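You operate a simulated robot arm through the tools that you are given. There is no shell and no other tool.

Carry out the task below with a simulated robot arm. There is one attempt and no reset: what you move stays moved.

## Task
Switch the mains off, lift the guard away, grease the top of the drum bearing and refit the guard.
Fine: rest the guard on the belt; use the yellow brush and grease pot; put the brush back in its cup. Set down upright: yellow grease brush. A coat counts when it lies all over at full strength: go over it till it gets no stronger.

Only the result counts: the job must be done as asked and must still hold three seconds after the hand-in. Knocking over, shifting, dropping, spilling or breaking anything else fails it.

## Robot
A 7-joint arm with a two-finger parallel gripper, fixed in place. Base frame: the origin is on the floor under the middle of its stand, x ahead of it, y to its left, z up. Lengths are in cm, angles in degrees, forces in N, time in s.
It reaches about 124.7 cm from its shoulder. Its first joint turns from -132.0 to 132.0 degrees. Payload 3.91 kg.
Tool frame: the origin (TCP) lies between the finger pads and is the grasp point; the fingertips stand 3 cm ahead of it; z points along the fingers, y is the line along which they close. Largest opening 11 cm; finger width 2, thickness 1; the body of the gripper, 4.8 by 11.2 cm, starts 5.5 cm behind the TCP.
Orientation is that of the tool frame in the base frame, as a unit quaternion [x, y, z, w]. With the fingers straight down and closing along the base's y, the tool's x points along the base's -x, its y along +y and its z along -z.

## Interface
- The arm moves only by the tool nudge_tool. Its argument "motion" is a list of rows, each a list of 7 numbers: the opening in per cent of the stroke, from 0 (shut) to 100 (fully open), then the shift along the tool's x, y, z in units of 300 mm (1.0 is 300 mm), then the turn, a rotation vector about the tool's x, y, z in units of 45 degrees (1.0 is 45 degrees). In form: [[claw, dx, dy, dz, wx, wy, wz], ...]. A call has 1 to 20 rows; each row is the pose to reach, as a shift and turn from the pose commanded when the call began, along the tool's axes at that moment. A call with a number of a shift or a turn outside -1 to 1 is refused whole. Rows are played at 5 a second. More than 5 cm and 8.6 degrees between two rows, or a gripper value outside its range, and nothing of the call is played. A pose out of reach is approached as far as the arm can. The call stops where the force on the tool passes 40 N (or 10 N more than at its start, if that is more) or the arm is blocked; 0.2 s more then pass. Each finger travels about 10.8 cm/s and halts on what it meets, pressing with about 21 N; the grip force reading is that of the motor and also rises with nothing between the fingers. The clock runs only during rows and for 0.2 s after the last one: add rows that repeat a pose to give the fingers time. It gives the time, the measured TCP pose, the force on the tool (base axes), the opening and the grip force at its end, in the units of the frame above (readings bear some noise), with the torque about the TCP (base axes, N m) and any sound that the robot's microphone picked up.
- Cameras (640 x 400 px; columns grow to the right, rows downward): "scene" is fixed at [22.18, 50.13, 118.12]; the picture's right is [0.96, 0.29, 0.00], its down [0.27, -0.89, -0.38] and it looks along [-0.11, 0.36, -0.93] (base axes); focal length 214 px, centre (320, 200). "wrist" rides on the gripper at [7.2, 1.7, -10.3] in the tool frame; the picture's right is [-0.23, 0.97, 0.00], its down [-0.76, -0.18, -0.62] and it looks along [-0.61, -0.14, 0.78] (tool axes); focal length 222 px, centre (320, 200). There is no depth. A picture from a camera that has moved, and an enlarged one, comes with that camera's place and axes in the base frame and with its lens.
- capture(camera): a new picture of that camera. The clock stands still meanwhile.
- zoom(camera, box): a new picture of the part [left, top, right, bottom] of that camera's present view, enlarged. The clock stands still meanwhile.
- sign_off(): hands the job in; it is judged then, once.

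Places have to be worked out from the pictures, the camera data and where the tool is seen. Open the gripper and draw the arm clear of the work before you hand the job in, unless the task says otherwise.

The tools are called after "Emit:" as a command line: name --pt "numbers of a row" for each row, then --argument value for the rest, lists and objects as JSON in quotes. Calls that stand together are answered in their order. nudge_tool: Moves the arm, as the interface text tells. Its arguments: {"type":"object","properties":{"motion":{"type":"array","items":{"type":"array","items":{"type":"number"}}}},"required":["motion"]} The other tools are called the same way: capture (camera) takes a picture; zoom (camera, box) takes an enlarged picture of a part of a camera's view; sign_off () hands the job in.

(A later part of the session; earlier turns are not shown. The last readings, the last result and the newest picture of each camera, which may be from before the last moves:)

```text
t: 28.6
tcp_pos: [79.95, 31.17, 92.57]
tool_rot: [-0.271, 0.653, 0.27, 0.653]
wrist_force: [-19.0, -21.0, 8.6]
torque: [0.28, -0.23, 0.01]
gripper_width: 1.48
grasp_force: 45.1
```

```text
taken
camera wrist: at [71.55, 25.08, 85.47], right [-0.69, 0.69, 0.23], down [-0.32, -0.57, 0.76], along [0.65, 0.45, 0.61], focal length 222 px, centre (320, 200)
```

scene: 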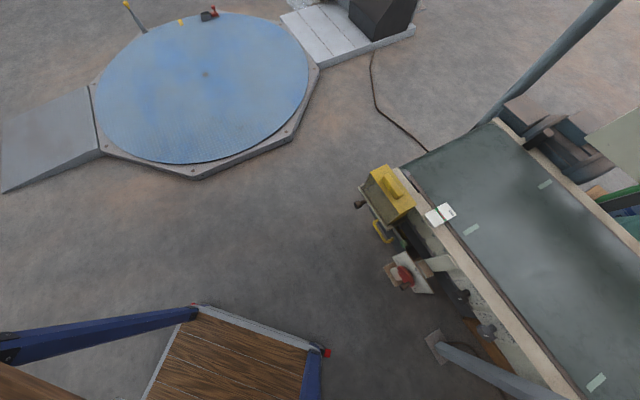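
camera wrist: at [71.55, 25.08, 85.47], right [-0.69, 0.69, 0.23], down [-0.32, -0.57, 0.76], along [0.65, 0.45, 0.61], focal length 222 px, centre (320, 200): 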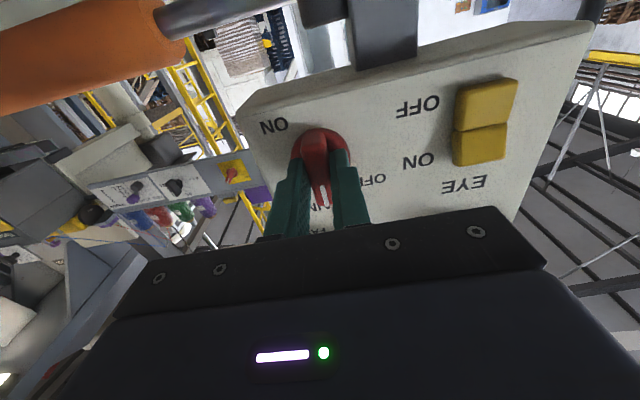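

The knob now points up (90° turned) with no click heard and hardly any torque. I relieve the push and turn further toward the OFF label, watching for a stop.

Emit:
nudge_tool --pt "10 0 0 -0.002 0 0 0" --pt "10 0 0 -0.002 0 0 -0.08" --pt "10 0 0 -0.002 0 0 -0.16" --pt "10 0 0 -0.002 0 0 -0.24" --pt "10 0 0 -0.002 0 0 -0.32" --pt "10 0 0 -0.002 0 0 -0.32"

Emit:
capture --camera "wrist"

```text
t: 30.0
tcp_pos: [80.1, 31.28, 92.78]
tool_rot: [-0.35, 0.614, 0.187, 0.682]
wrist_force: [-10.0, -8.3, 1.6]
torque: [1.35, 0.65, -0.01]
gripper_width: 2.02
grasp_force: 45.1
```

```text
taken
camera wrist: at [72.91, 23.81, 85.33], right [-0.71, 0.71, -0.02], down [-0.45, -0.43, 0.78], along [0.54, 0.56, 0.62], focal length 222 px, centre (320, 200)
```

wrist: 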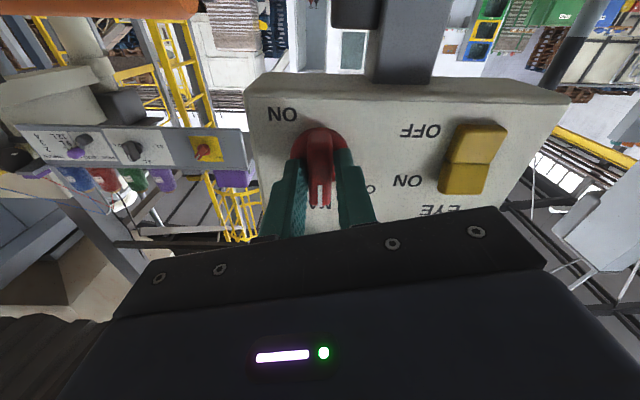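

The fingers are being pried open with 1.4 N·m of torque, so the knob has reached its stop at 90° (pointing up = OFF). I rotate the hand back to match, open, and back away.

Emit:
nudge_tool --pt "10 0 0 0 0 0 0.1" --pt "10 0 0 0 0 0 0.2" --pt "10 0 0 0 0 0 0.27" --pt "20 0 0 0 0 0 0.28" --pt "35 0 0 0 0 0 0.28" --pt "45 0 0 0 0 0 0.28" --pt "45 0 0 0 0 0 0.28"

Emit:
nudge_tool --pt "45 0 0 -0.05 0 0 0" --pt "45 0 0 -0.12 0 0 0" --pt "45 0 0 -0.22 0 0 0" --pt "45 0 0 -0.35 0 0 0" --pt "45 0 0 -0.45 0 0 0"

Emit:
capture --camera "wrist"

```text
t: 31.6
tcp_pos: [80.07, 31.3, 92.72]
tool_rot: [-0.281, 0.649, 0.26, 0.658]
wrist_force: [-0.5, 0.1, 0.1]
torque: [0.03, 0.0, -0.03]
gripper_width: 4.94
grasp_force: 0.0
```

```text
t: 32.8
tcp_pos: [70.68, 21.87, 92.71]
tool_rot: [-0.281, 0.649, 0.26, 0.658]
wrist_force: [0.0, 1.3, 0.1]
torque: [0.01, 0.0, -0.02]
gripper_width: 4.95
grasp_force: 0.0
```

```text
taken
camera wrist: at [62.29, 15.52, 85.51], right [-0.69, 0.69, 0.2], down [-0.33, -0.55, 0.77], along [0.64, 0.47, 0.61], focal length 222 px, centre (320, 200)
```

wrist: 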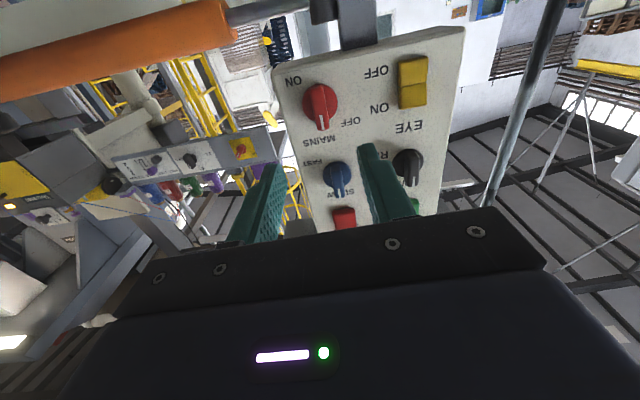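

Emit:
zoom --camera "wrist" --box '[270, 50, 450, 200]'

```text
2.67 times, centred on (360, 125) of wrist
camera zoom: at [62.29, 15.52, 85.51], right [-0.69, 0.69, 0.2], down [-0.33, -0.55, 0.77], along [0.64, 0.47, 0.61], focal length 592 px, centre (213, 400)
```

zoom: 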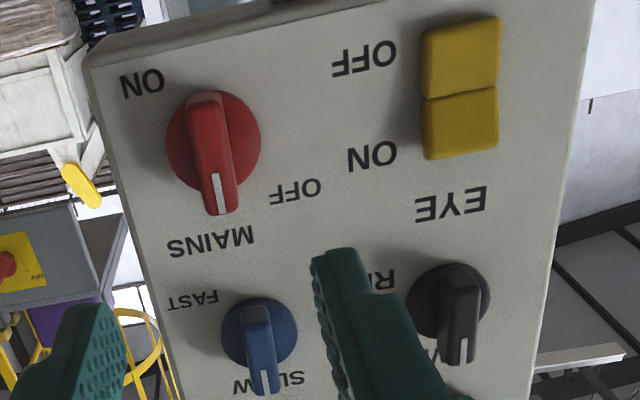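

The mains is OFF (mark straight up, at its stop). Now I back off from the panel and bring the hand back to vertical to go look at the guard.

Emit:
nudge_tool --pt "60 0 0 -0.1 0 0 0.04" --pt "80 0 0 -0.2 0 0.1 0.04" --pt "100 -0.05 0 -0.22 0 0.25 0.04" --pt "100 -0.1 0 -0.24 0 0.4 0.04" --pt "100 -0.15 0 -0.26 0 0.55 0.04" --pt "100 -0.2 0 -0.28 0 0.7 0.04" --pt "100 -0.25 0 -0.3 0 0.85 0.04" --pt "100 -0.3 0 -0.3 0 1.0 0.04" --pt "100 -0.3 0 -0.3 0 1.0 0.04"

Emit:
nudge_tool --pt "100 0 0 0 0 0.17 0" --pt "100 0 0 0 0 0.34 0" --pt "100 0 0 0 0 0.51 0" --pt "100 0 0 0 0 0.68 0" --pt "100 0 0 0 0 0.84 0" --pt "100 0 0 0 0 1.0 0" --pt "100 0 0 0 0 1.0 0"

```text
t: 34.8
tcp_pos: [63.95, 15.51, 101.6]
tool_rot: [-0.349, 0.856, 0.142, 0.354]
wrist_force: [0.3, 1.1, -0.7]
torque: [0.0, 0.02, -0.02]
gripper_width: 10.99
grasp_force: 0.0
```

```text
t: 36.4
tcp_pos: [63.89, 15.51, 101.75]
tool_rot: [-0.378, 0.926, -0.002, 0.0]
wrist_force: [0.8, -0.2, -0.4]
torque: [-0.01, 0.0, 0.0]
gripper_width: 11.01
grasp_force: 0.0
```

Hand is vertical again. I travel toward the guard, keeping on the robot's side of the conveyor at about z = 100.

Emit:
nudge_tool --pt "100 -0.02 0.14 0 0 0 0" --pt "100 -0.05 0.29 0 0 0 0" --pt "100 -0.07 0.44 0 0 0 0" --pt "100 -0.1 0.59 0 0 0 0" --pt "100 -0.12 0.74 0 0 0 0" --pt "100 -0.15 0.88 0 0 0 0" --pt "100 -0.17 1.0 0 0 0 0"

Emit:
nudge_tool --pt "100 -0.02 0.14 0.03 0 0 0" --pt "100 -0.05 0.29 0.06 0 0 0" --pt "100 -0.07 0.44 0.1 0 0 0" --pt "100 -0.1 0.59 0.14 0 0 0" --pt "100 -0.12 0.73 0.18 0 0 0" --pt "100 -0.15 0.87 0.22 0 0 0" --pt "100 -0.17 1.0 0.24 0 0 0" --pt "100 -0.17 1.0 0.24 0 0 0"

Emit:
capture --camera "wrist"

Emit:
capture --camera "scene"

```text
t: 38.0
tcp_pos: [46.7, 40.29, 101.52]
tool_rot: [-0.376, 0.927, -0.001, 0.0]
wrist_force: [0.0, -0.8, -0.3]
torque: [0.05, 0.02, 0.03]
gripper_width: 11.0
grasp_force: 0.0
```

```text
t: 39.8
tcp_pos: [29.19, 65.65, 94.15]
tool_rot: [-0.377, 0.926, -0.002, 0.0]
wrist_force: [0.3, -0.4, 0.8]
torque: [0.02, -0.01, 0.0]
gripper_width: 10.98
grasp_force: 0.1
```

```text
taken
camera wrist: at [22.75, 61.8, 104.65], right [-0.52, 0.86, 0.0], down [0.67, 0.41, 0.62], along [0.54, 0.32, -0.78], focal length 222 px, centre (320, 200)
```

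wrist: 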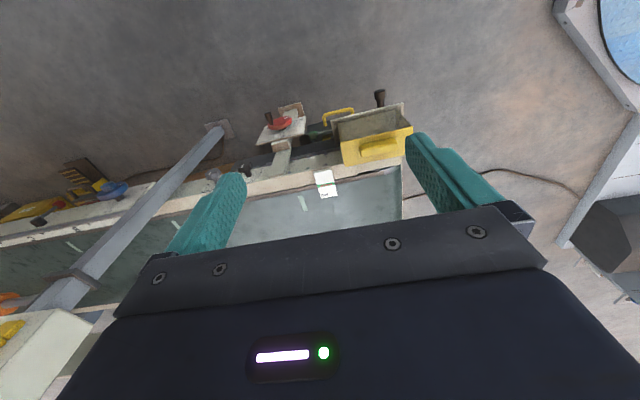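

```text
taken
```

scene: 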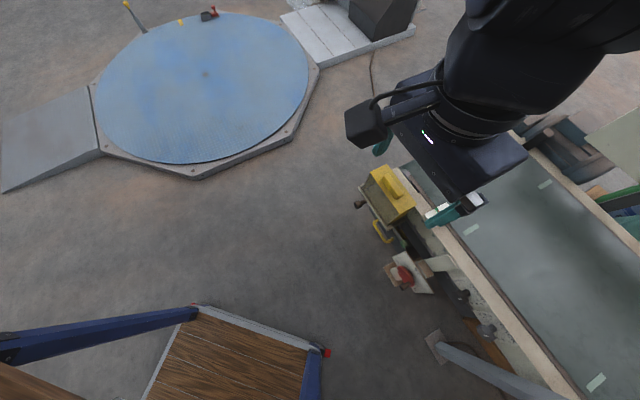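

The guard is well in view at (378, 130). I'll zoom in on it.

Emit:
zoom --camera "wrist" --box '[300, 80, 428, 180]'

Emit:
zoom --camera "wrist" --box '[220, 80, 348, 220]'

Emit:
zoom --camera "scene" --box '[350, 155, 450, 235]'

```text
4.00 times, centred on (364, 130) of wrist
camera zoom: at [22.75, 61.8, 104.65], right [-0.52, 0.86, 0.0], down [0.67, 0.41, 0.62], along [0.54, 0.32, -0.78], focal length 888 px, centre (144, 480)
```

zoom: 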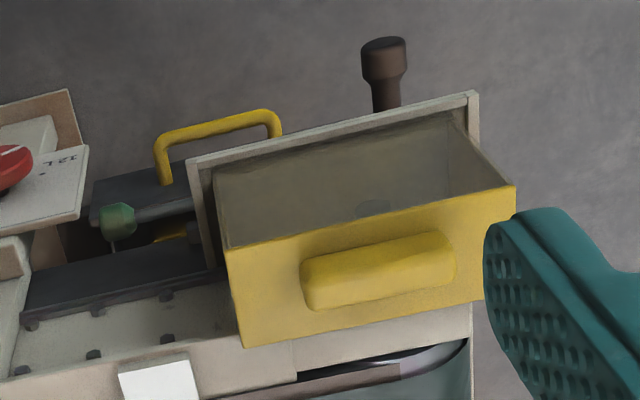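

```text
2.86 times, centred on (284, 150) of wrist
camera zoom: at [22.75, 61.8, 104.65], right [-0.52, 0.86, 0.0], down [0.67, 0.41, 0.62], along [0.54, 0.32, -0.78], focal length 635 px, centre (423, 343)
```

zoom: 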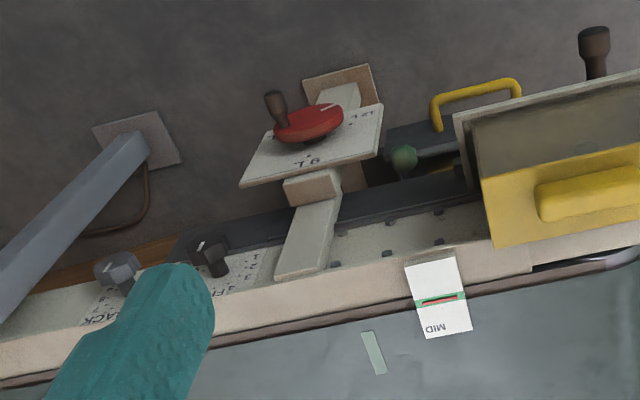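

```text
5.00 times, centred on (400, 195) of scene
camera zoom: at [22.18, 50.13, 118.12], right [0.96, 0.29, 0.0], down [0.27, -0.89, -0.38], along [-0.11, 0.36, -0.93], focal length 1072 px, centre (-80, 225)
```

zoom: 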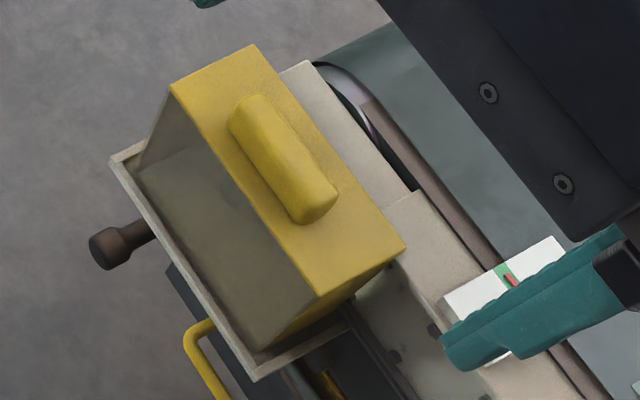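

The guard's top plate is at about z = 52.7 and its handle runs along the conveyor, centred near (35.9, 85.9, 55.4). I turn the hand so it closes across the handle, moving partway over it.

Emit:
nudge_tool --pt "100 -0.05 0.02 0 0 0 -0.17" --pt "100 -0.1 0.05 0 0 0 -0.34" --pt "100 -0.15 0.08 0 0 0 -0.51" --pt "100 -0.2 0.1 0 0 0 -0.68" --pt "100 -0.25 0.13 0 0 0 -0.84" --pt "100 -0.315 0.163 0 0 0 -1.0" --pt "100 -0.315 0.163 0 0 0 -1.0"

Emit:
nudge_tool --pt "100 0 0 0 0 0 -0.17" --pt "100 0 0 0 0 0 -0.34" --pt "100 0 0 0 0 0 -0.51" --pt "100 0 0 0 0 0 -0.68" --pt "100 0 0 0 0 0 -0.84" --pt "100 0 0 0 0 0 -1.0" --pt "100 0 0 0 0 0 -1.0"

Emit:
capture --camera "wrist"

Emit:
capture --camera "scene"

```text
t: 41.4
tcp_pos: [32.57, 75.5, 94.43]
tool_rot: [-0.703, 0.711, -0.003, 0.0]
wrist_force: [0.0, -0.2, 0.2]
torque: [0.0, 0.0, 0.02]
gripper_width: 10.99
grasp_force: 0.0
```

```text
t: 43.0
tcp_pos: [32.63, 75.77, 94.31]
tool_rot: [0.922, -0.388, 0.001, 0.001]
wrist_force: [0.3, -0.5, -1.0]
torque: [-0.01, 0.02, 0.02]
gripper_width: 11.0
grasp_force: 0.0
```

```text
taken
camera wrist: at [36.52, 69.35, 104.71], right [-0.85, -0.52, 0.0], down [-0.41, 0.67, 0.62], along [-0.32, 0.53, -0.78], focal length 222 px, centre (320, 200)
```

wrist: 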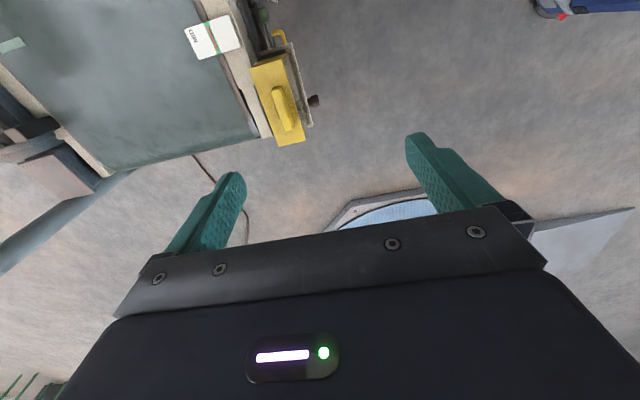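

```text
taken
```

scene: 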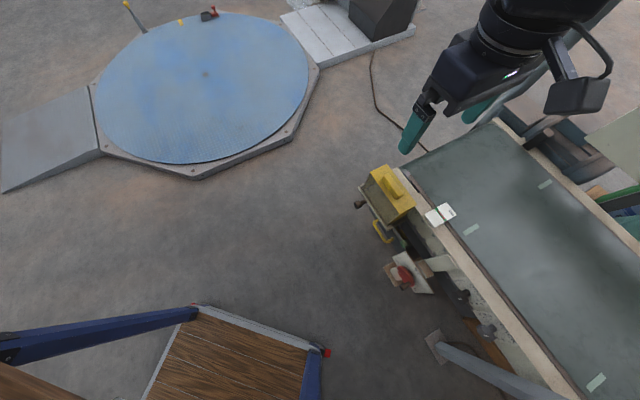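

Orientation is right. I zoom at the guard from this side to refine the handle's place.

Emit:
zoom --camera "wrist" --box '[180, 0, 340, 160]'

Emit:
zoom --camera "wrist" --box '[240, 40, 330, 155]'

```text
2.50 times, centred on (260, 80) of wrist
camera zoom: at [36.52, 69.35, 104.71], right [-0.85, -0.52, 0.0], down [-0.41, 0.67, 0.62], along [-0.32, 0.53, -0.78], focal length 555 px, centre (470, 500)
```

zoom: 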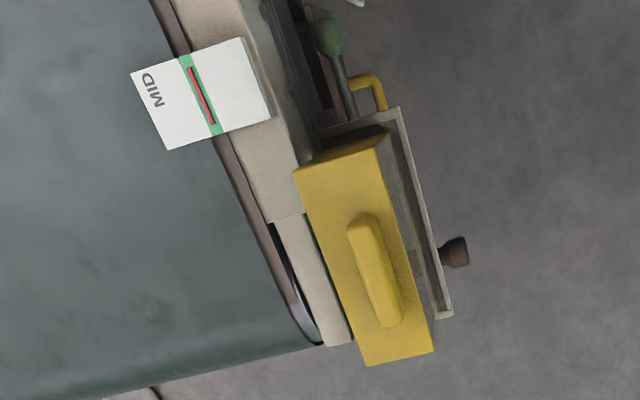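

```text
3.48 times, centred on (285, 98) of wrist
camera zoom: at [36.52, 69.35, 104.71], right [-0.85, -0.52, 0.0], down [-0.41, 0.67, 0.62], along [-0.32, 0.53, -0.78], focal length 773 px, centre (442, 556)
```

zoom: 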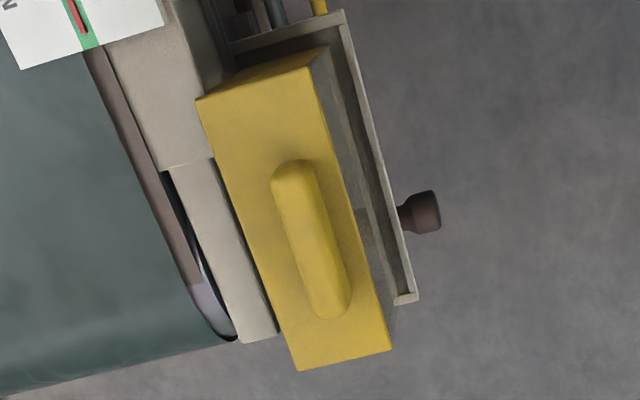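

The guard top is a 17.4 × 7 cm plate at z = 52.7, handle near (36.2, 86.3). I move the open hand above it to about 14 cm higher and look again.

Emit:
nudge_tool --pt "100 -0.027 -0.055 0.12 0 0 -0.013" --pt "100 -0.055 -0.11 0.25 0 0 -0.013" --pt "100 -0.083 -0.165 0.37 0 0 -0.013" --pt "100 -0.11 -0.22 0.5 0 0 -0.013" --pt "100 -0.138 -0.275 0.62 0 0 -0.013" --pt "100 -0.165 -0.328 0.743 0 0 -0.013" --pt "100 -0.165 -0.328 0.743 0 0 -0.013"

Emit:
capture --camera "wrist"

Emit:
zoom --camera "wrist" --box '[200, 60, 440, 210]'

Emit:
zoom --camera "scene" --box '[340, 120, 500, 240]'

```text
t: 44.6
tcp_pos: [36.3, 86.12, 72.03]
tool_rot: [0.924, -0.383, 0.0, 0.001]
wrist_force: [0.9, 0.1, 0.4]
torque: [0.04, -0.01, 0.01]
gripper_width: 11.02
grasp_force: 0.1
```

```text
taken
camera wrist: at [40.13, 79.81, 82.42], right [-0.85, -0.53, 0.0], down [-0.41, 0.67, 0.62], along [-0.33, 0.53, -0.78], focal length 222 px, centre (320, 200)
```

wrist: 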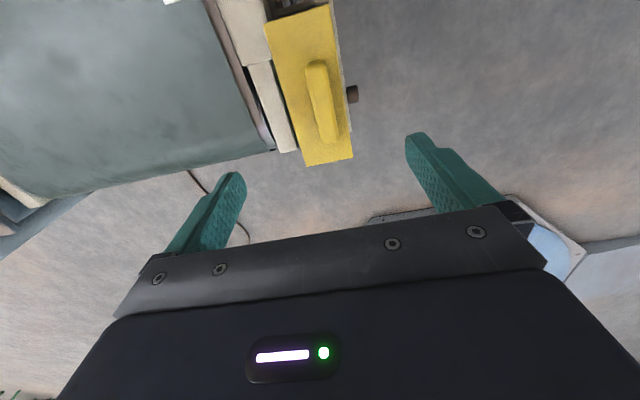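

```text
2.67 times, centred on (320, 135) of wrist
camera zoom: at [40.13, 79.81, 82.42], right [-0.85, -0.53, 0.0], down [-0.41, 0.67, 0.62], along [-0.33, 0.53, -0.78], focal length 592 px, centre (320, 373)
```

zoom: 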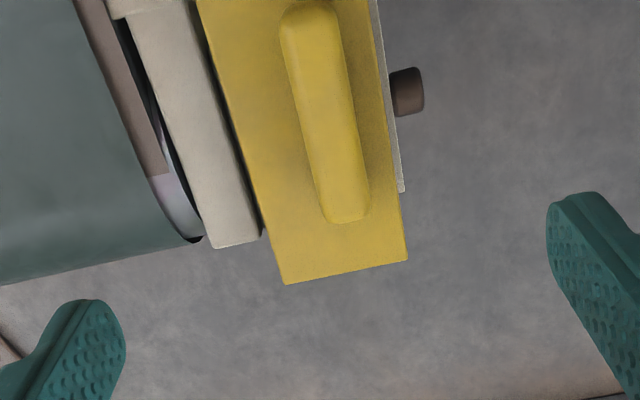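

```text
3.33 times, centred on (420, 180) of scene
camera zoom: at [22.18, 50.13, 118.12], right [0.96, 0.29, 0.0], down [0.27, -0.89, -0.38], along [-0.11, 0.36, -0.93], focal length 715 px, centre (-13, 267)
```

zoom: 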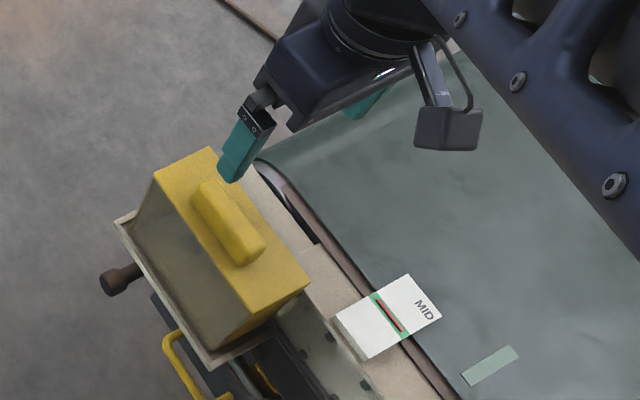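

The handle spans about f = 85.0–87.3 (across) centred at (35.5, 86.3). I narrow the fingers to 6 cm and lower over the handle.

Emit:
nudge_tool --pt "80 -0.015 0.008 0.05 0 0 0" --pt "60 -0.025 0.0133 0.12 0 0 0" --pt "55 -0.025 0.0133 0.22 0 0 0" --pt "55 -0.025 0.0133 0.32 0 0 0" --pt "55 -0.025 0.0133 0.42 0 0 0" --pt "55 -0.025 0.0133 0.47 0 0 0" --pt "55 -0.025 0.0133 0.5 0 0 0" --pt "55 -0.025 0.0133 0.5 0 0 0"

Emit:
capture --camera "wrist"

Emit:
zoom --camera "scene" --box '[350, 140, 450, 240]'

```text
t: 46.4
tcp_pos: [35.51, 86.3, 57.13]
tool_rot: [0.924, -0.384, 0.002, 0.001]
wrist_force: [-0.2, 0.4, 0.2]
torque: [-0.01, 0.01, -0.04]
gripper_width: 6.07
grasp_force: 0.0
```

```text
taken
camera wrist: at [39.42, 79.95, 67.56], right [-0.85, -0.53, 0.0], down [-0.41, 0.67, 0.62], along [-0.33, 0.53, -0.78], focal length 222 px, centre (320, 200)
```

wrist: 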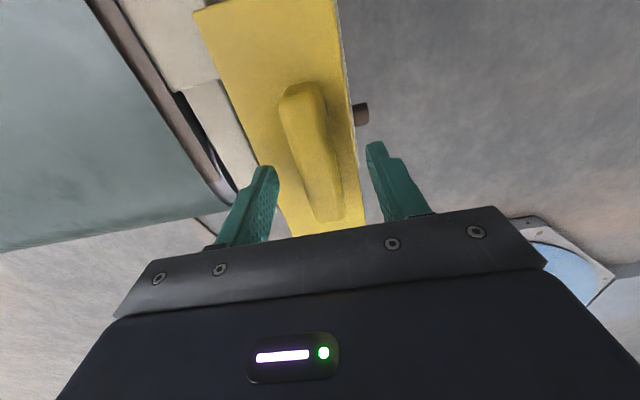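

```text
4.00 times, centred on (400, 190) of scene
camera zoom: at [22.18, 50.13, 118.12], right [0.96, 0.29, 0.0], down [0.27, -0.89, -0.38], along [-0.11, 0.36, -0.93], focal length 858 px, centre (0, 240)
```

zoom: 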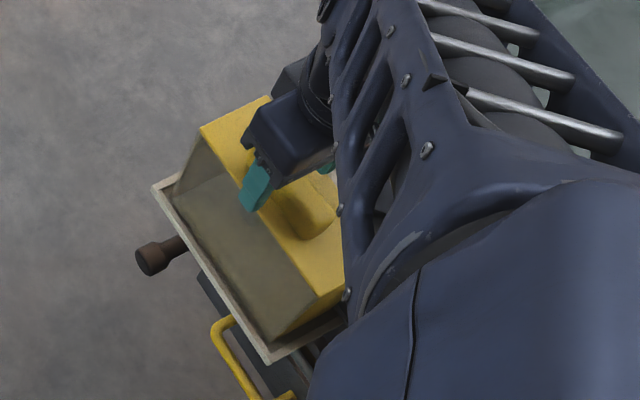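

The fingers straddle the handle. I lower another 6 mm and close on it.

Emit:
nudge_tool --pt "55 0 0 0.01 0 0 0" --pt "50 0 0 0.02 0 0 0" --pt "35 0 0 0.02 0 0 0" --pt "22 0 0 0.02 0 0 0" --pt "15 0 0 0.02 0 0 0" --pt "12 0 0 0.02 0 0 0" --pt "12 0 0 0.02 0 0 0"

Emit:
zoom --camera "wrist" --box '[200, 80, 440, 250]'

```text
t: 48.0
tcp_pos: [35.56, 86.27, 56.52]
tool_rot: [0.924, -0.383, 0.002, 0.001]
wrist_force: [0.6, 0.4, -0.7]
torque: [0.06, -0.04, -0.02]
gripper_width: 2.38
grasp_force: 21.1
```

```text
2.35 times, centred on (320, 165) of wrist
camera zoom: at [39.44, 79.94, 66.89], right [-0.85, -0.53, 0.0], down [-0.41, 0.67, 0.62], along [-0.33, 0.53, -0.78], focal length 523 px, centre (320, 282)
```

zoom: 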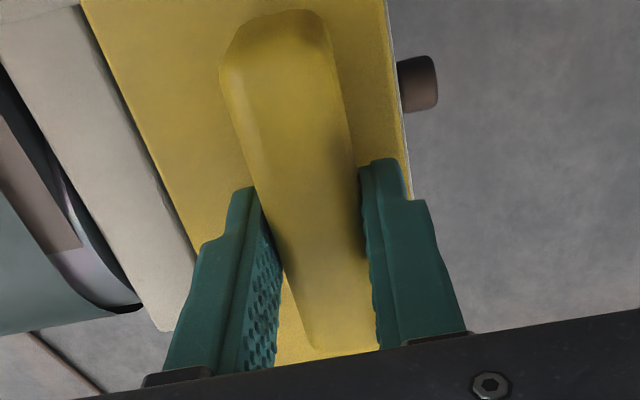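

Firm grip at 2.38 cm width, no side load; grasp pose is (35.56, 86.27, 56.52). I lift a few cm slowly and check the load.

Emit:
nudge_tool --pt "10 0 0 -0.015 0 0 0" --pt "10 0 0 -0.035 0 0 0" --pt "10 0 0 -0.06 0 0 0" --pt "10 0 0 -0.09 0 0 0" --pt "10 0 0 -0.12 0 0 0" --pt "10 0 0 -0.12 0 0 0"

Emit:
capture --camera "wrist"

Emit:
zoom --camera "scene" --box '[350, 140, 450, 240]'

```text
t: 49.4
tcp_pos: [35.57, 86.17, 60.12]
tool_rot: [0.924, -0.383, 0.002, 0.001]
wrist_force: [-0.8, 0.6, -2.9]
torque: [-0.01, -0.01, -0.03]
gripper_width: 2.39
grasp_force: 20.8
```

```text
taken
camera wrist: at [39.54, 79.88, 70.46], right [-0.85, -0.53, 0.0], down [-0.41, 0.67, 0.62], along [-0.33, 0.53, -0.78], focal length 222 px, centre (320, 200)
```

wrist: 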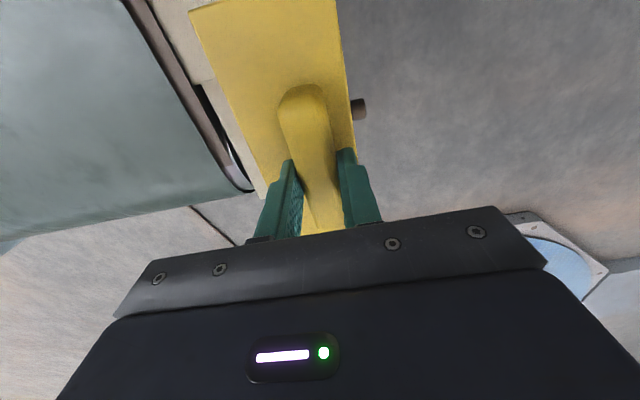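

```text
4.00 times, centred on (400, 190) of scene
camera zoom: at [22.18, 50.13, 118.12], right [0.96, 0.29, 0.0], down [0.27, -0.89, -0.38], along [-0.11, 0.36, -0.93], focal length 858 px, centre (0, 240)
```

zoom: 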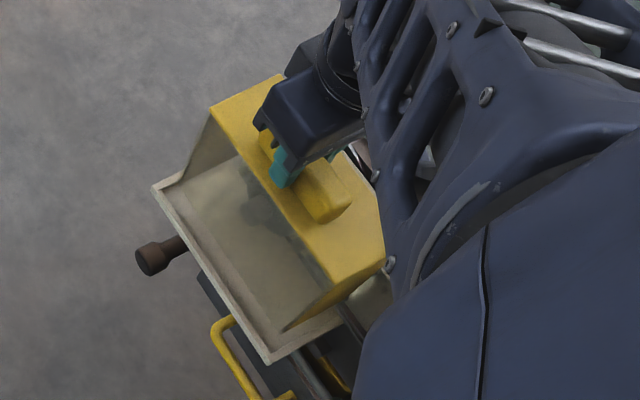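

The guard comes up freely at about 3 N. I lift it a further 20 cm.

Emit:
nudge_tool --pt "10 0 0 -0.08 0 0 0" --pt "10 0 0 -0.16 0 0 0" --pt "10 0 0 -0.26 0 0 0" --pt "10 0 0 -0.36 0 0 0" --pt "10 0 0 -0.46 0 0 0" --pt "10 0 0 -0.56 0 0 0" --pt "10 0 0 -0.66 0 0 0" --pt "10 0 0 -0.66 0 0 0"

Emit:
capture --camera "wrist"

Emit:
capture --camera "scene"

Emit:
zoom --camera "scene" --box '[350, 140, 450, 240]'

```text
t: 51.2
tcp_pos: [35.38, 86.44, 79.76]
tool_rot: [0.924, -0.383, 0.001, 0.001]
wrist_force: [0.2, 0.0, -1.8]
torque: [-0.02, 0.02, 0.01]
gripper_width: 2.38
grasp_force: 21.0
```

```text
taken
camera wrist: at [39.31, 80.09, 90.14], right [-0.85, -0.53, 0.0], down [-0.41, 0.67, 0.62], along [-0.33, 0.53, -0.78], focal length 222 px, centre (320, 200)
```

wrist: 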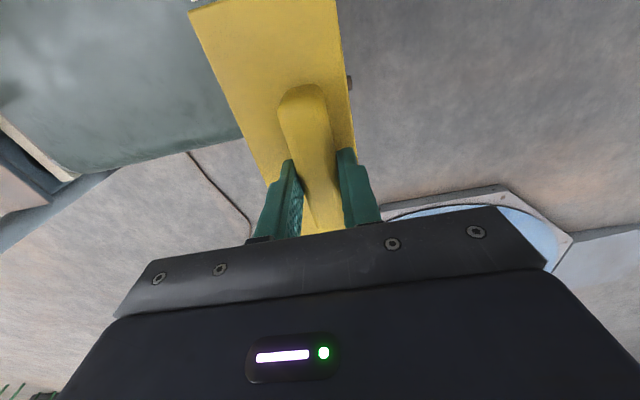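

```text
taken
```

scene: 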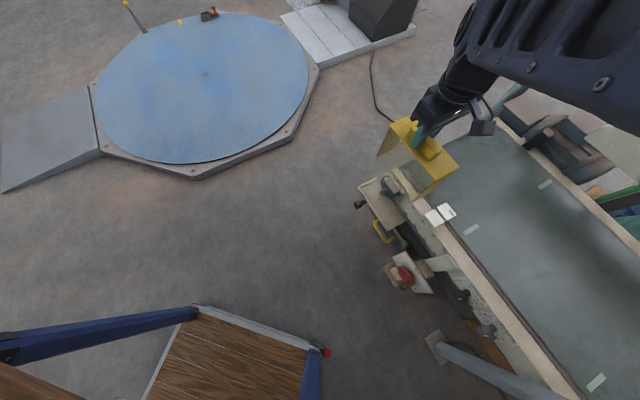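

```text
4.00 times, centred on (400, 190) of scene
camera zoom: at [22.18, 50.13, 118.12], right [0.96, 0.29, 0.0], down [0.27, -0.89, -0.38], along [-0.11, 0.36, -0.93], focal length 858 px, centre (0, 240)
```

zoom: 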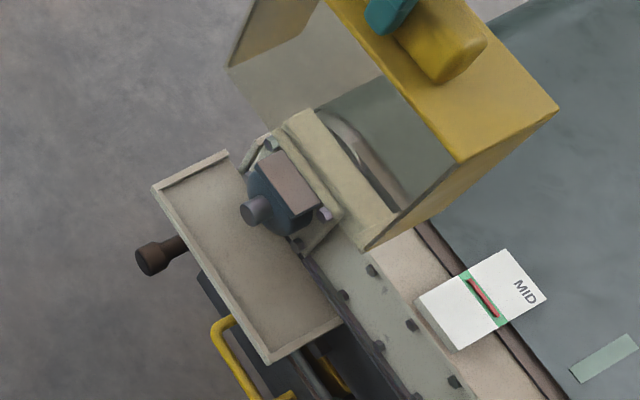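

The guard is free: under it I can see the drip tray and the dark bearing block with a flat top. I carry the guard along and over the belt, keeping it about 10 cm above the belt (z ≈ 52).

Emit:
nudge_tool --pt "10 0.06 -0.03 0 0 0 0" --pt "10 0.16 -0.08 0 0 0 0" --pt "10 0.27 -0.14 0 0 0 0" --pt "10 0.39 -0.21 0 0 0 0" --pt "10 0.51 -0.28 0 0 0 0" --pt "10 0.63 -0.34 0 0 0 0" --pt "10 0.75 -0.41 0 0 0 0" --pt "10 0.86 -0.47 0 0 0 0" --pt "10 0.967 -0.53 0 0 0 0" --pt "10 0.967 -0.53 0 0 0 0"

Emit:
capture --camera "wrist"

Emit:
capture --camera "scene"

```text
t: 53.4
tcp_pos: [67.05, 77.17, 79.83]
tool_rot: [0.923, -0.384, 0.002, 0.001]
wrist_force: [-0.4, -0.5, -3.5]
torque: [-0.02, 0.03, -0.02]
gripper_width: 2.37
grasp_force: 21.0
```

```text
taken
camera wrist: at [71.04, 70.8, 90.2], right [-0.85, -0.53, 0.0], down [-0.41, 0.67, 0.62], along [-0.33, 0.53, -0.78], focal length 222 px, centre (320, 200)
```

wrist: 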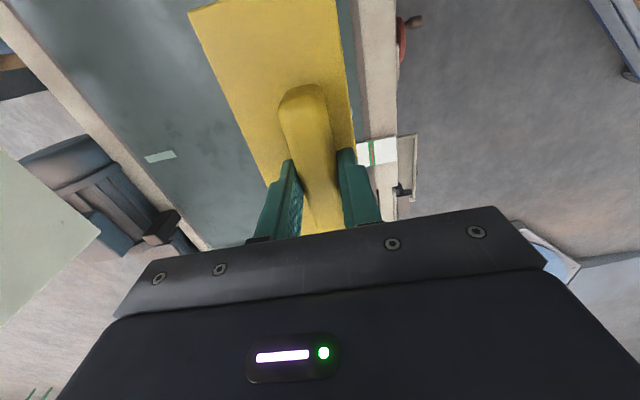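

```text
taken
```

scene: 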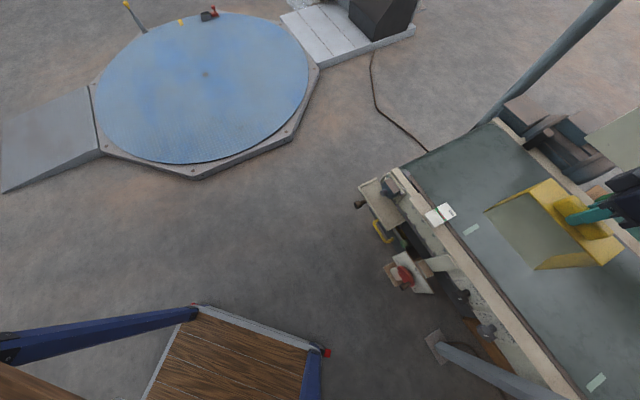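

The guard is over the belt at f ≈ 102, u ≈ -7, clear of the MID card. I lower it 8 cm, then feel for contact in small steps.

Emit:
nudge_tool --pt "10 0 0 0.05 0 0 0" --pt "10 0 0 0.11 0 0 0" --pt "10 0 0 0.17 0 0 0" --pt "10 0 0 0.22 0 0 0" --pt "10 0 0 0.26 0 0 0" --pt "10 0 0 0.26 0 0 0"

Emit:
zoom --camera "scene" --box '[460, 160, 640, 290]'

```text
t: 54.8
tcp_pos: [67.25, 77.03, 72.09]
tool_rot: [0.923, -0.384, 0.002, 0.002]
wrist_force: [-0.2, 0.3, -2.7]
torque: [-0.03, 0.0, -0.04]
gripper_width: 2.37
grasp_force: 21.3
```

```text
3.08 times, centred on (550, 225) of scene
camera zoom: at [22.18, 50.13, 118.12], right [0.96, 0.29, 0.0], down [0.27, -0.89, -0.38], along [-0.11, 0.36, -0.93], focal length 660 px, centre (-388, 123)
```

zoom: 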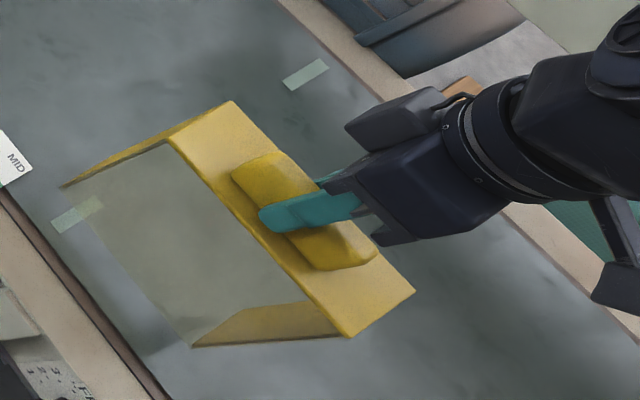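

Guard's lower edges are still a few cm above the belt. I continue down slowly, 1.2 cm, then check the force.

Emit:
nudge_tool --pt "10 0 0 0.01 0 0 0" --pt "10 0 0 0.02 0 0 0" --pt "10 0 0 0.03 0 0 0" --pt "10 0 0 0.04 0 0 0" --pt "10 0 0 0.05 0 0 0" --pt "10 0 0 0.06 0 0 0" --pt "10 0 0 0.065 0 0 0"

Emit:
zoom --camera "scene" --box '[460, 160, 640, 290]'

```text
t: 56.4
tcp_pos: [67.27, 76.94, 70.18]
tool_rot: [0.924, -0.384, 0.001, 0.001]
wrist_force: [-0.1, -0.3, -2.7]
torque: [0.0, 0.01, 0.03]
gripper_width: 2.37
grasp_force: 21.1
```

```text
3.08 times, centred on (550, 225) of scene
camera zoom: at [22.18, 50.13, 118.12], right [0.96, 0.29, 0.0], down [0.27, -0.89, -0.38], along [-0.11, 0.36, -0.93], focal length 660 px, centre (-388, 123)
```

zoom: 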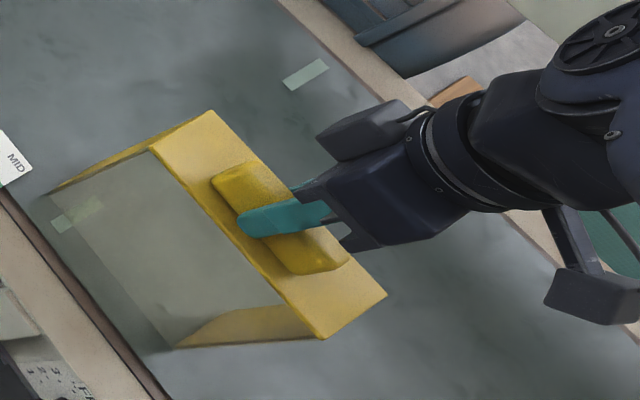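

No contact yet at z = 70.2. I continue in fine steps.

Emit:
nudge_tool --pt "10 0 0 0.01 0 0 0" --pt "10 0 0 0.02 0 0 0" --pt "10 0 0 0.03 0 0 0" --pt "10 0 0 0.035 0 0 0"

```text
t: 57.4
tcp_pos: [67.28, 77.0, 69.28]
tool_rot: [0.924, -0.383, 0.002, 0.0]
wrist_force: [-6.9, -5.4, 19.4]
torque: [-0.17, 0.33, -0.02]
gripper_width: 2.38
grasp_force: 20.8
```

Contact: 19 N upward at z = 69.3. I back off about 1 mm so it just rests.

Emit:
nudge_tool --pt "10 0 0 -0.003 0 0 0" --pt "10 0 0 -0.003 0 0 0"

```text
t: 58.0
tcp_pos: [67.21, 76.98, 69.28]
tool_rot: [0.923, -0.384, 0.002, 0.0]
wrist_force: [-4.2, -2.2, 17.8]
torque: [0.17, 0.43, -0.02]
gripper_width: 2.36
grasp_force: 21.1
```

Still 18 N; I raise another 1.5 mm.

Emit:
nudge_tool --pt "10 0 0 -0.003 0 0 0" --pt "10 0 0 -0.005 0 0 0" --pt "10 0 0 -0.005 0 0 0"

```text
t: 58.8
tcp_pos: [67.18, 77.02, 69.25]
tool_rot: [0.924, -0.383, 0.002, 0.001]
wrist_force: [-1.5, 3.5, 1.7]
torque: [0.25, 0.06, 0.04]
gripper_width: 2.35
grasp_force: 20.8
```

Load is now near zero, so the guard rests on the belt; release pose is (67.18, 77.02, 69.25). I open the fingers and rise straight up.

Emit:
nudge_tool --pt "25 0 0 0 0 0 0" --pt "40 0 0 0 0 0 0" --pt "55 0 0 0 0 0 0" --pt "55 0 0 0 0 0 0"

Emit:
nudge_tool --pt "55 0 0 -0.04 0 0 0" --pt "55 0 0 -0.12 0 0 0" --pt "55 0 0 -0.26 0 0 0" --pt "55 0 0 -0.4 0 0 0" --pt "55 0 0 -0.5 0 0 0" --pt "55 0 0 -0.5 0 0 0"

Emit:
capture --camera "wrist"

Emit:
capture --camera "scene"

```text
t: 59.8
tcp_pos: [67.17, 77.03, 69.35]
tool_rot: [0.923, -0.384, 0.002, 0.001]
wrist_force: [0.4, -0.4, -0.1]
torque: [0.01, 0.03, -0.04]
gripper_width: 6.06
grasp_force: 0.1
```

```text
t: 61.2
tcp_pos: [67.15, 76.89, 84.25]
tool_rot: [0.924, -0.383, 0.002, 0.001]
wrist_force: [0.0, 0.4, 0.3]
torque: [0.01, 0.02, 0.04]
gripper_width: 6.05
grasp_force: 0.0
```

```text
taken
camera wrist: at [71.13, 70.53, 94.6], right [-0.85, -0.53, 0.0], down [-0.41, 0.67, 0.62], along [-0.33, 0.53, -0.78], focal length 222 px, centre (320, 200)
```

wrist: 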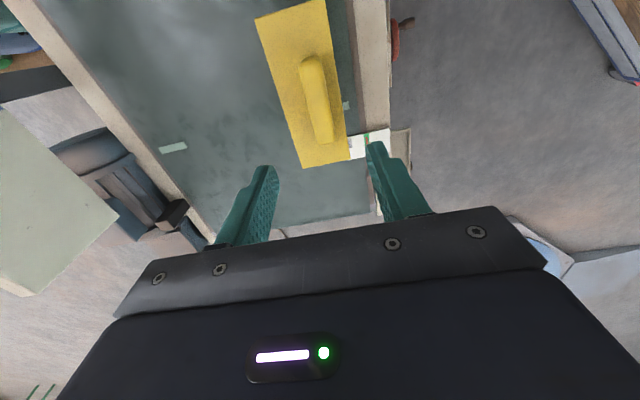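

```text
taken
```

scene: 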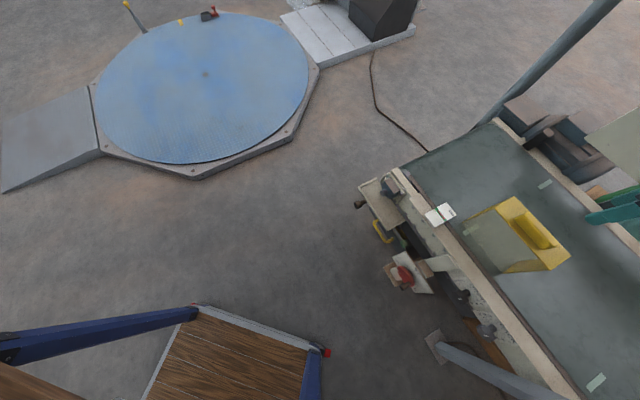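

The guard stands upright on the belt. Now I zoom in on the bearing to understand it.

Emit:
zoom --camera "scene" --box '[360, 160, 424, 200]'

Emit:
zoom --camera "scene" --box '[450, 190, 578, 280]'

```text
10.00 times, centred on (392, 180) of scene
camera zoom: at [22.18, 50.13, 118.12], right [0.96, 0.29, 0.0], down [0.27, -0.89, -0.38], along [-0.11, 0.36, -0.93], focal length 2145 px, centre (-400, 400)
```

zoom: 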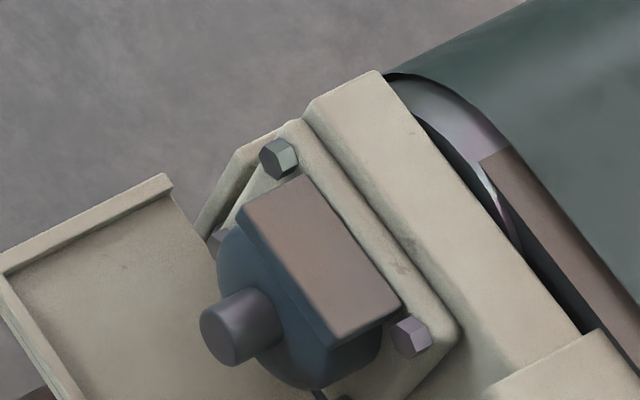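

```text
4.44 times, centred on (514, 235) of scene
camera zoom: at [22.18, 50.13, 118.12], right [0.96, 0.29, 0.0], down [0.27, -0.89, -0.38], along [-0.11, 0.36, -0.93], focal length 953 px, centre (-542, 44)
```

zoom: 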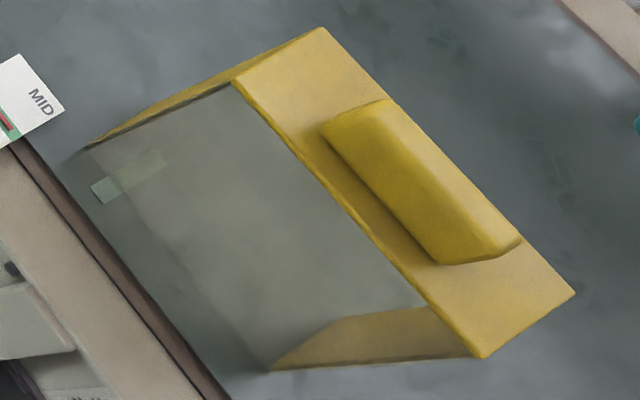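

The bearing has a flat rectangular top pad. I move to the robot's side of the rail to look at the bearing with the wrist camera and get its height.

Emit:
nudge_tool --pt "55 -0.06 0.11 0 0 0 0" --pt "55 -0.13 0.23 0 0 0 0" --pt "55 -0.2 0.34 0 0 0 0" --pt "55 -0.27 0.45 0.05 0 0 0" --pt "55 -0.34 0.553 0.1 0 0 0" --pt "55 -0.342 0.553 0.2 0 0 0" --pt "55 -0.342 0.553 0.3 0 0 0" --pt "55 -0.342 0.553 0.3 0 0 0"

Emit:
capture --camera "wrist"

Emit:
zoom --camera "wrist" --box '[240, 60, 440, 210]'

```text
t: 63.0
tcp_pos: [48.21, 72.43, 75.06]
tool_rot: [0.924, -0.383, 0.002, 0.001]
wrist_force: [0.6, 0.4, 0.1]
torque: [-0.02, -0.03, 0.03]
gripper_width: 6.04
grasp_force: 0.0
```

```text
taken
camera wrist: at [52.14, 66.08, 85.56], right [-0.85, -0.53, 0.0], down [-0.41, 0.67, 0.62], along [-0.33, 0.53, -0.78], focal length 222 px, centre (320, 200)
```

wrist: 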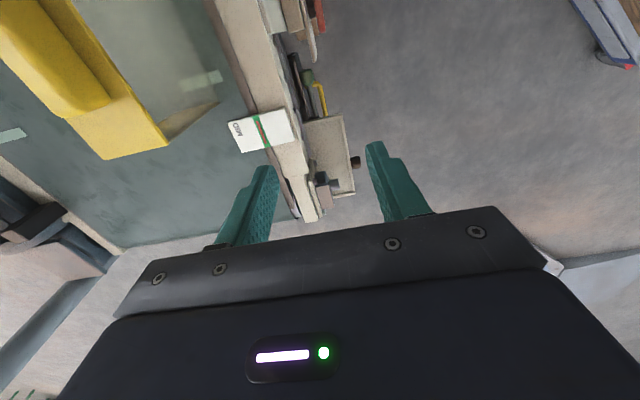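

```text
2.67 times, centred on (340, 135) of wrist
camera zoom: at [52.14, 66.08, 85.56], right [-0.85, -0.53, 0.0], down [-0.41, 0.67, 0.62], along [-0.33, 0.53, -0.78], focal length 592 px, centre (267, 373)
```

zoom: 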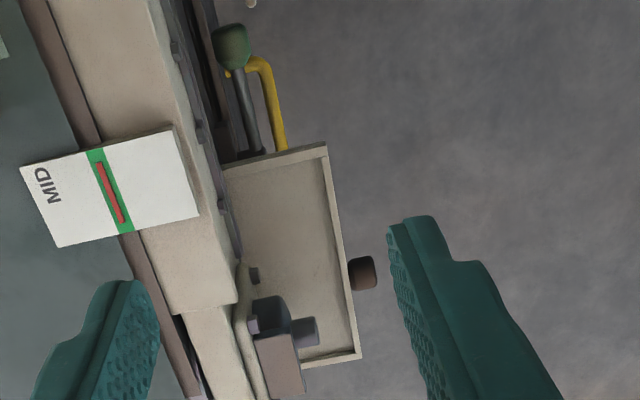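

Emit:
zoom --camera "wrist" --box '[290, 150, 370, 230]'

```text
5.00 times, centred on (330, 190) of wrist
camera zoom: at [52.14, 66.08, 85.56], right [-0.85, -0.53, 0.0], down [-0.41, 0.67, 0.62], along [-0.33, 0.53, -0.78], focal length 1111 px, centre (270, 250)
```

zoom: 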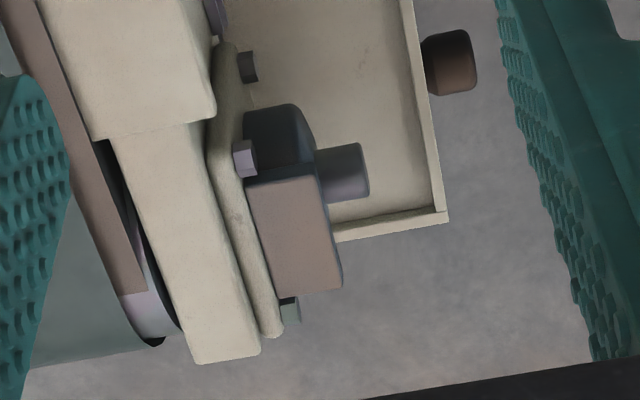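

The bearing's top pad triangulates to centre (36.75, 88.85, 50.5), about 5.6 × 2.6 cm. Now I go for the brush: rise straight up here while turning the hand back.

Emit:
nudge_tool --pt "80 0 0 -0.14 0 0 0.14" --pt "100 0 0 -0.29 0 0 0.29" --pt "100 0 0 -0.44 0 0 0.44" --pt "100 0 0 -0.59 0 0 0.59" --pt "100 0 0 -0.74 0 0 0.74" --pt "100 0 0 -0.87 0 0 0.87" --pt "100 0 0 -1.0 0 0 1.0" --pt "100 0 0 -1.0 0 0 1.0"

Emit:
nudge_tool --pt "100 0 0 -0.14 0 0 0.14" --pt "100 0 0 -0.29 0 0 0.29" --pt "100 0 0 -0.44 0 0 0.44" --pt "100 0 0 -0.59 0 0 0.59" --pt "100 0 0 -0.74 0 0 0.74" --pt "100 0 0 -0.87 0 0 0.87" --pt "100 0 0 -1.0 0 0 1.0" --pt "100 0 0 -1.0 0 0 1.0"

Emit:
nudge_tool --pt "100 0 0 -0.14 0 0 0" --pt "100 0 0 -0.28 0 0 0" --pt "100 0 0 -0.42 0 0 0" --pt "100 0 0 -0.54 0 0 0" --pt "100 0 0 -0.54 0 0 0"

```text
t: 64.8
tcp_pos: [48.14, 72.47, 105.23]
tool_rot: [-0.706, 0.708, -0.001, 0.0]
wrist_force: [-1.0, 1.0, -0.3]
torque: [-0.03, 0.01, 0.0]
gripper_width: 11.02
grasp_force: 0.1
```

```text
t: 66.6
tcp_pos: [48.26, 72.68, 135.4]
tool_rot: [-0.381, 0.925, -0.001, 0.001]
wrist_force: [0.0, -0.7, 0.1]
torque: [-0.04, -0.03, 0.02]
gripper_width: 11.0
grasp_force: 0.1
```

```text
t: 67.8
tcp_pos: [47.0, 69.68, 145.44]
tool_rot: [-0.382, 0.924, 0.0, 0.003]
wrist_force: [0.0, 0.3, -0.1]
torque: [-0.02, -0.06, -0.01]
gripper_width: 10.99
grasp_force: 0.2
out of reach, approached as far as the arm can: row 2, 3, 4, 5
```

The arm reached its height limit here (z ≈ 145 at radius 84), so I'll keep to z ≈ 140 near the shelf. I come back toward the robot and along to the brush side.

Emit:
nudge_tool --pt "100 0.1 -0.05 0.06 0 0 0" --pt "100 0.2 -0.12 0.12 0 0 0" --pt "100 0.3 -0.2 0.2 0 0 0" --pt "100 0.4 -0.29 0.28 0 0 0" --pt "100 0.48 -0.38 0.36 0 0 0" --pt "100 0.52 -0.51 0.38 0 0 0" --pt "100 0.54 -0.65 0.39 0 0 0" --pt "100 0.54 -0.78 0.39 0 0 0"

Emit:
nudge_tool --pt "100 0 -0.14 0 0 0 0" --pt "100 0 -0.28 0 0 0 0" --pt "100 0 -0.42 0 0 0 0" --pt "100 0 -0.56 0 0 0 0" --pt "100 0 -0.7 0 0 0 0" --pt "100 0 -0.78 0 0 0 0" --pt "100 0 -0.78 0 0 0 0"

Emit:
capture --camera "wrist"

```text
t: 69.6
tcp_pos: [52.0, 41.7, 133.62]
tool_rot: [-0.383, 0.924, -0.001, 0.002]
wrist_force: [-0.2, 0.4, 0.0]
torque: [-0.04, -0.04, -0.01]
gripper_width: 10.98
grasp_force: 0.0
```

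```text
t: 71.2
tcp_pos: [68.79, 24.84, 133.82]
tool_rot: [-0.382, 0.924, -0.001, 0.001]
wrist_force: [0.7, 0.2, 0.4]
torque: [0.04, -0.05, -0.01]
gripper_width: 10.99
grasp_force: 0.0
```

```text
taken
camera wrist: at [62.32, 20.9, 144.16], right [-0.53, 0.85, 0.0], down [0.66, 0.41, 0.62], along [0.53, 0.33, -0.78], focal length 222 px, centre (320, 200)
```

wrist: 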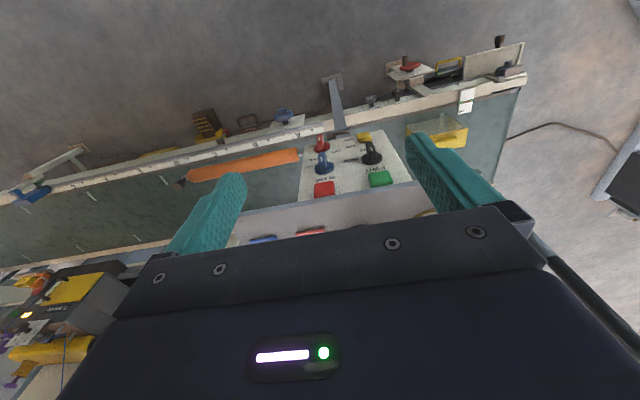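

I need to be further over the shelf to see the brush; rise to about z = 143 and move 8 cm outward.

Emit:
nudge_tool --pt "100 0 0 -0.15 0 0 0" --pt "100 0 0 -0.3 0 0 0" --pt "100 -0.13 0 -0.3 0 0 0" --pt "100 -0.267 0 -0.3 0 0 0" --pt "100 -0.267 0 -0.3 0 0 0"

Emit:
capture --camera "wrist"

Emit:
zoom --camera "wrist" --box '[300, 60, 460, 210]'

```text
t: 72.4
tcp_pos: [74.34, 30.87, 142.55]
tool_rot: [-0.383, 0.924, -0.002, 0.0]
wrist_force: [0.7, -0.5, 0.1]
torque: [-0.01, -0.05, -0.02]
gripper_width: 10.98
grasp_force: 0.1
```

```text
taken
camera wrist: at [67.99, 26.85, 152.95], right [-0.53, 0.85, 0.0], down [0.66, 0.41, 0.62], along [0.53, 0.33, -0.78], focal length 222 px, centre (320, 200)
```

wrist: 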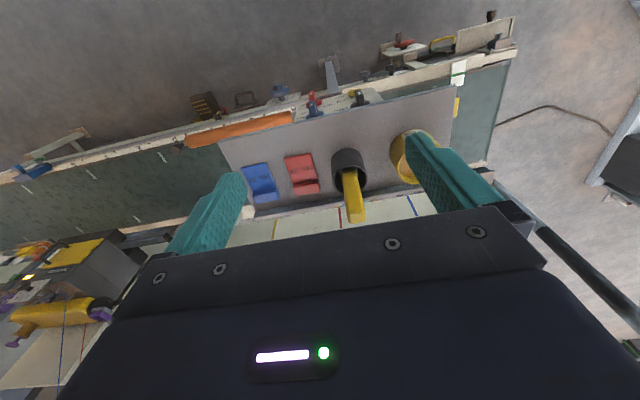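

```text
2.67 times, centred on (380, 135) of wrist
camera zoom: at [67.99, 26.85, 152.95], right [-0.53, 0.85, 0.0], down [0.66, 0.41, 0.62], along [0.53, 0.33, -0.78], focal length 592 px, centre (160, 373)
```

zoom: 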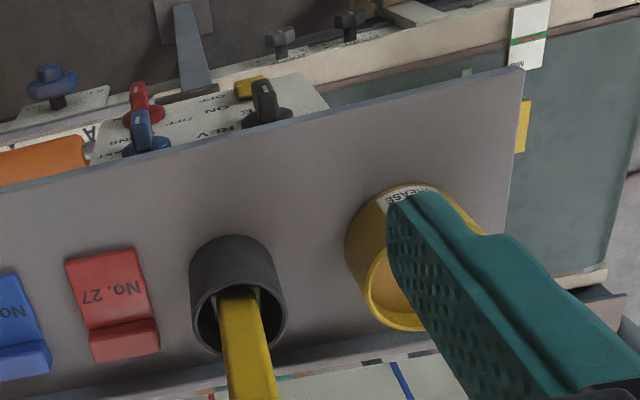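

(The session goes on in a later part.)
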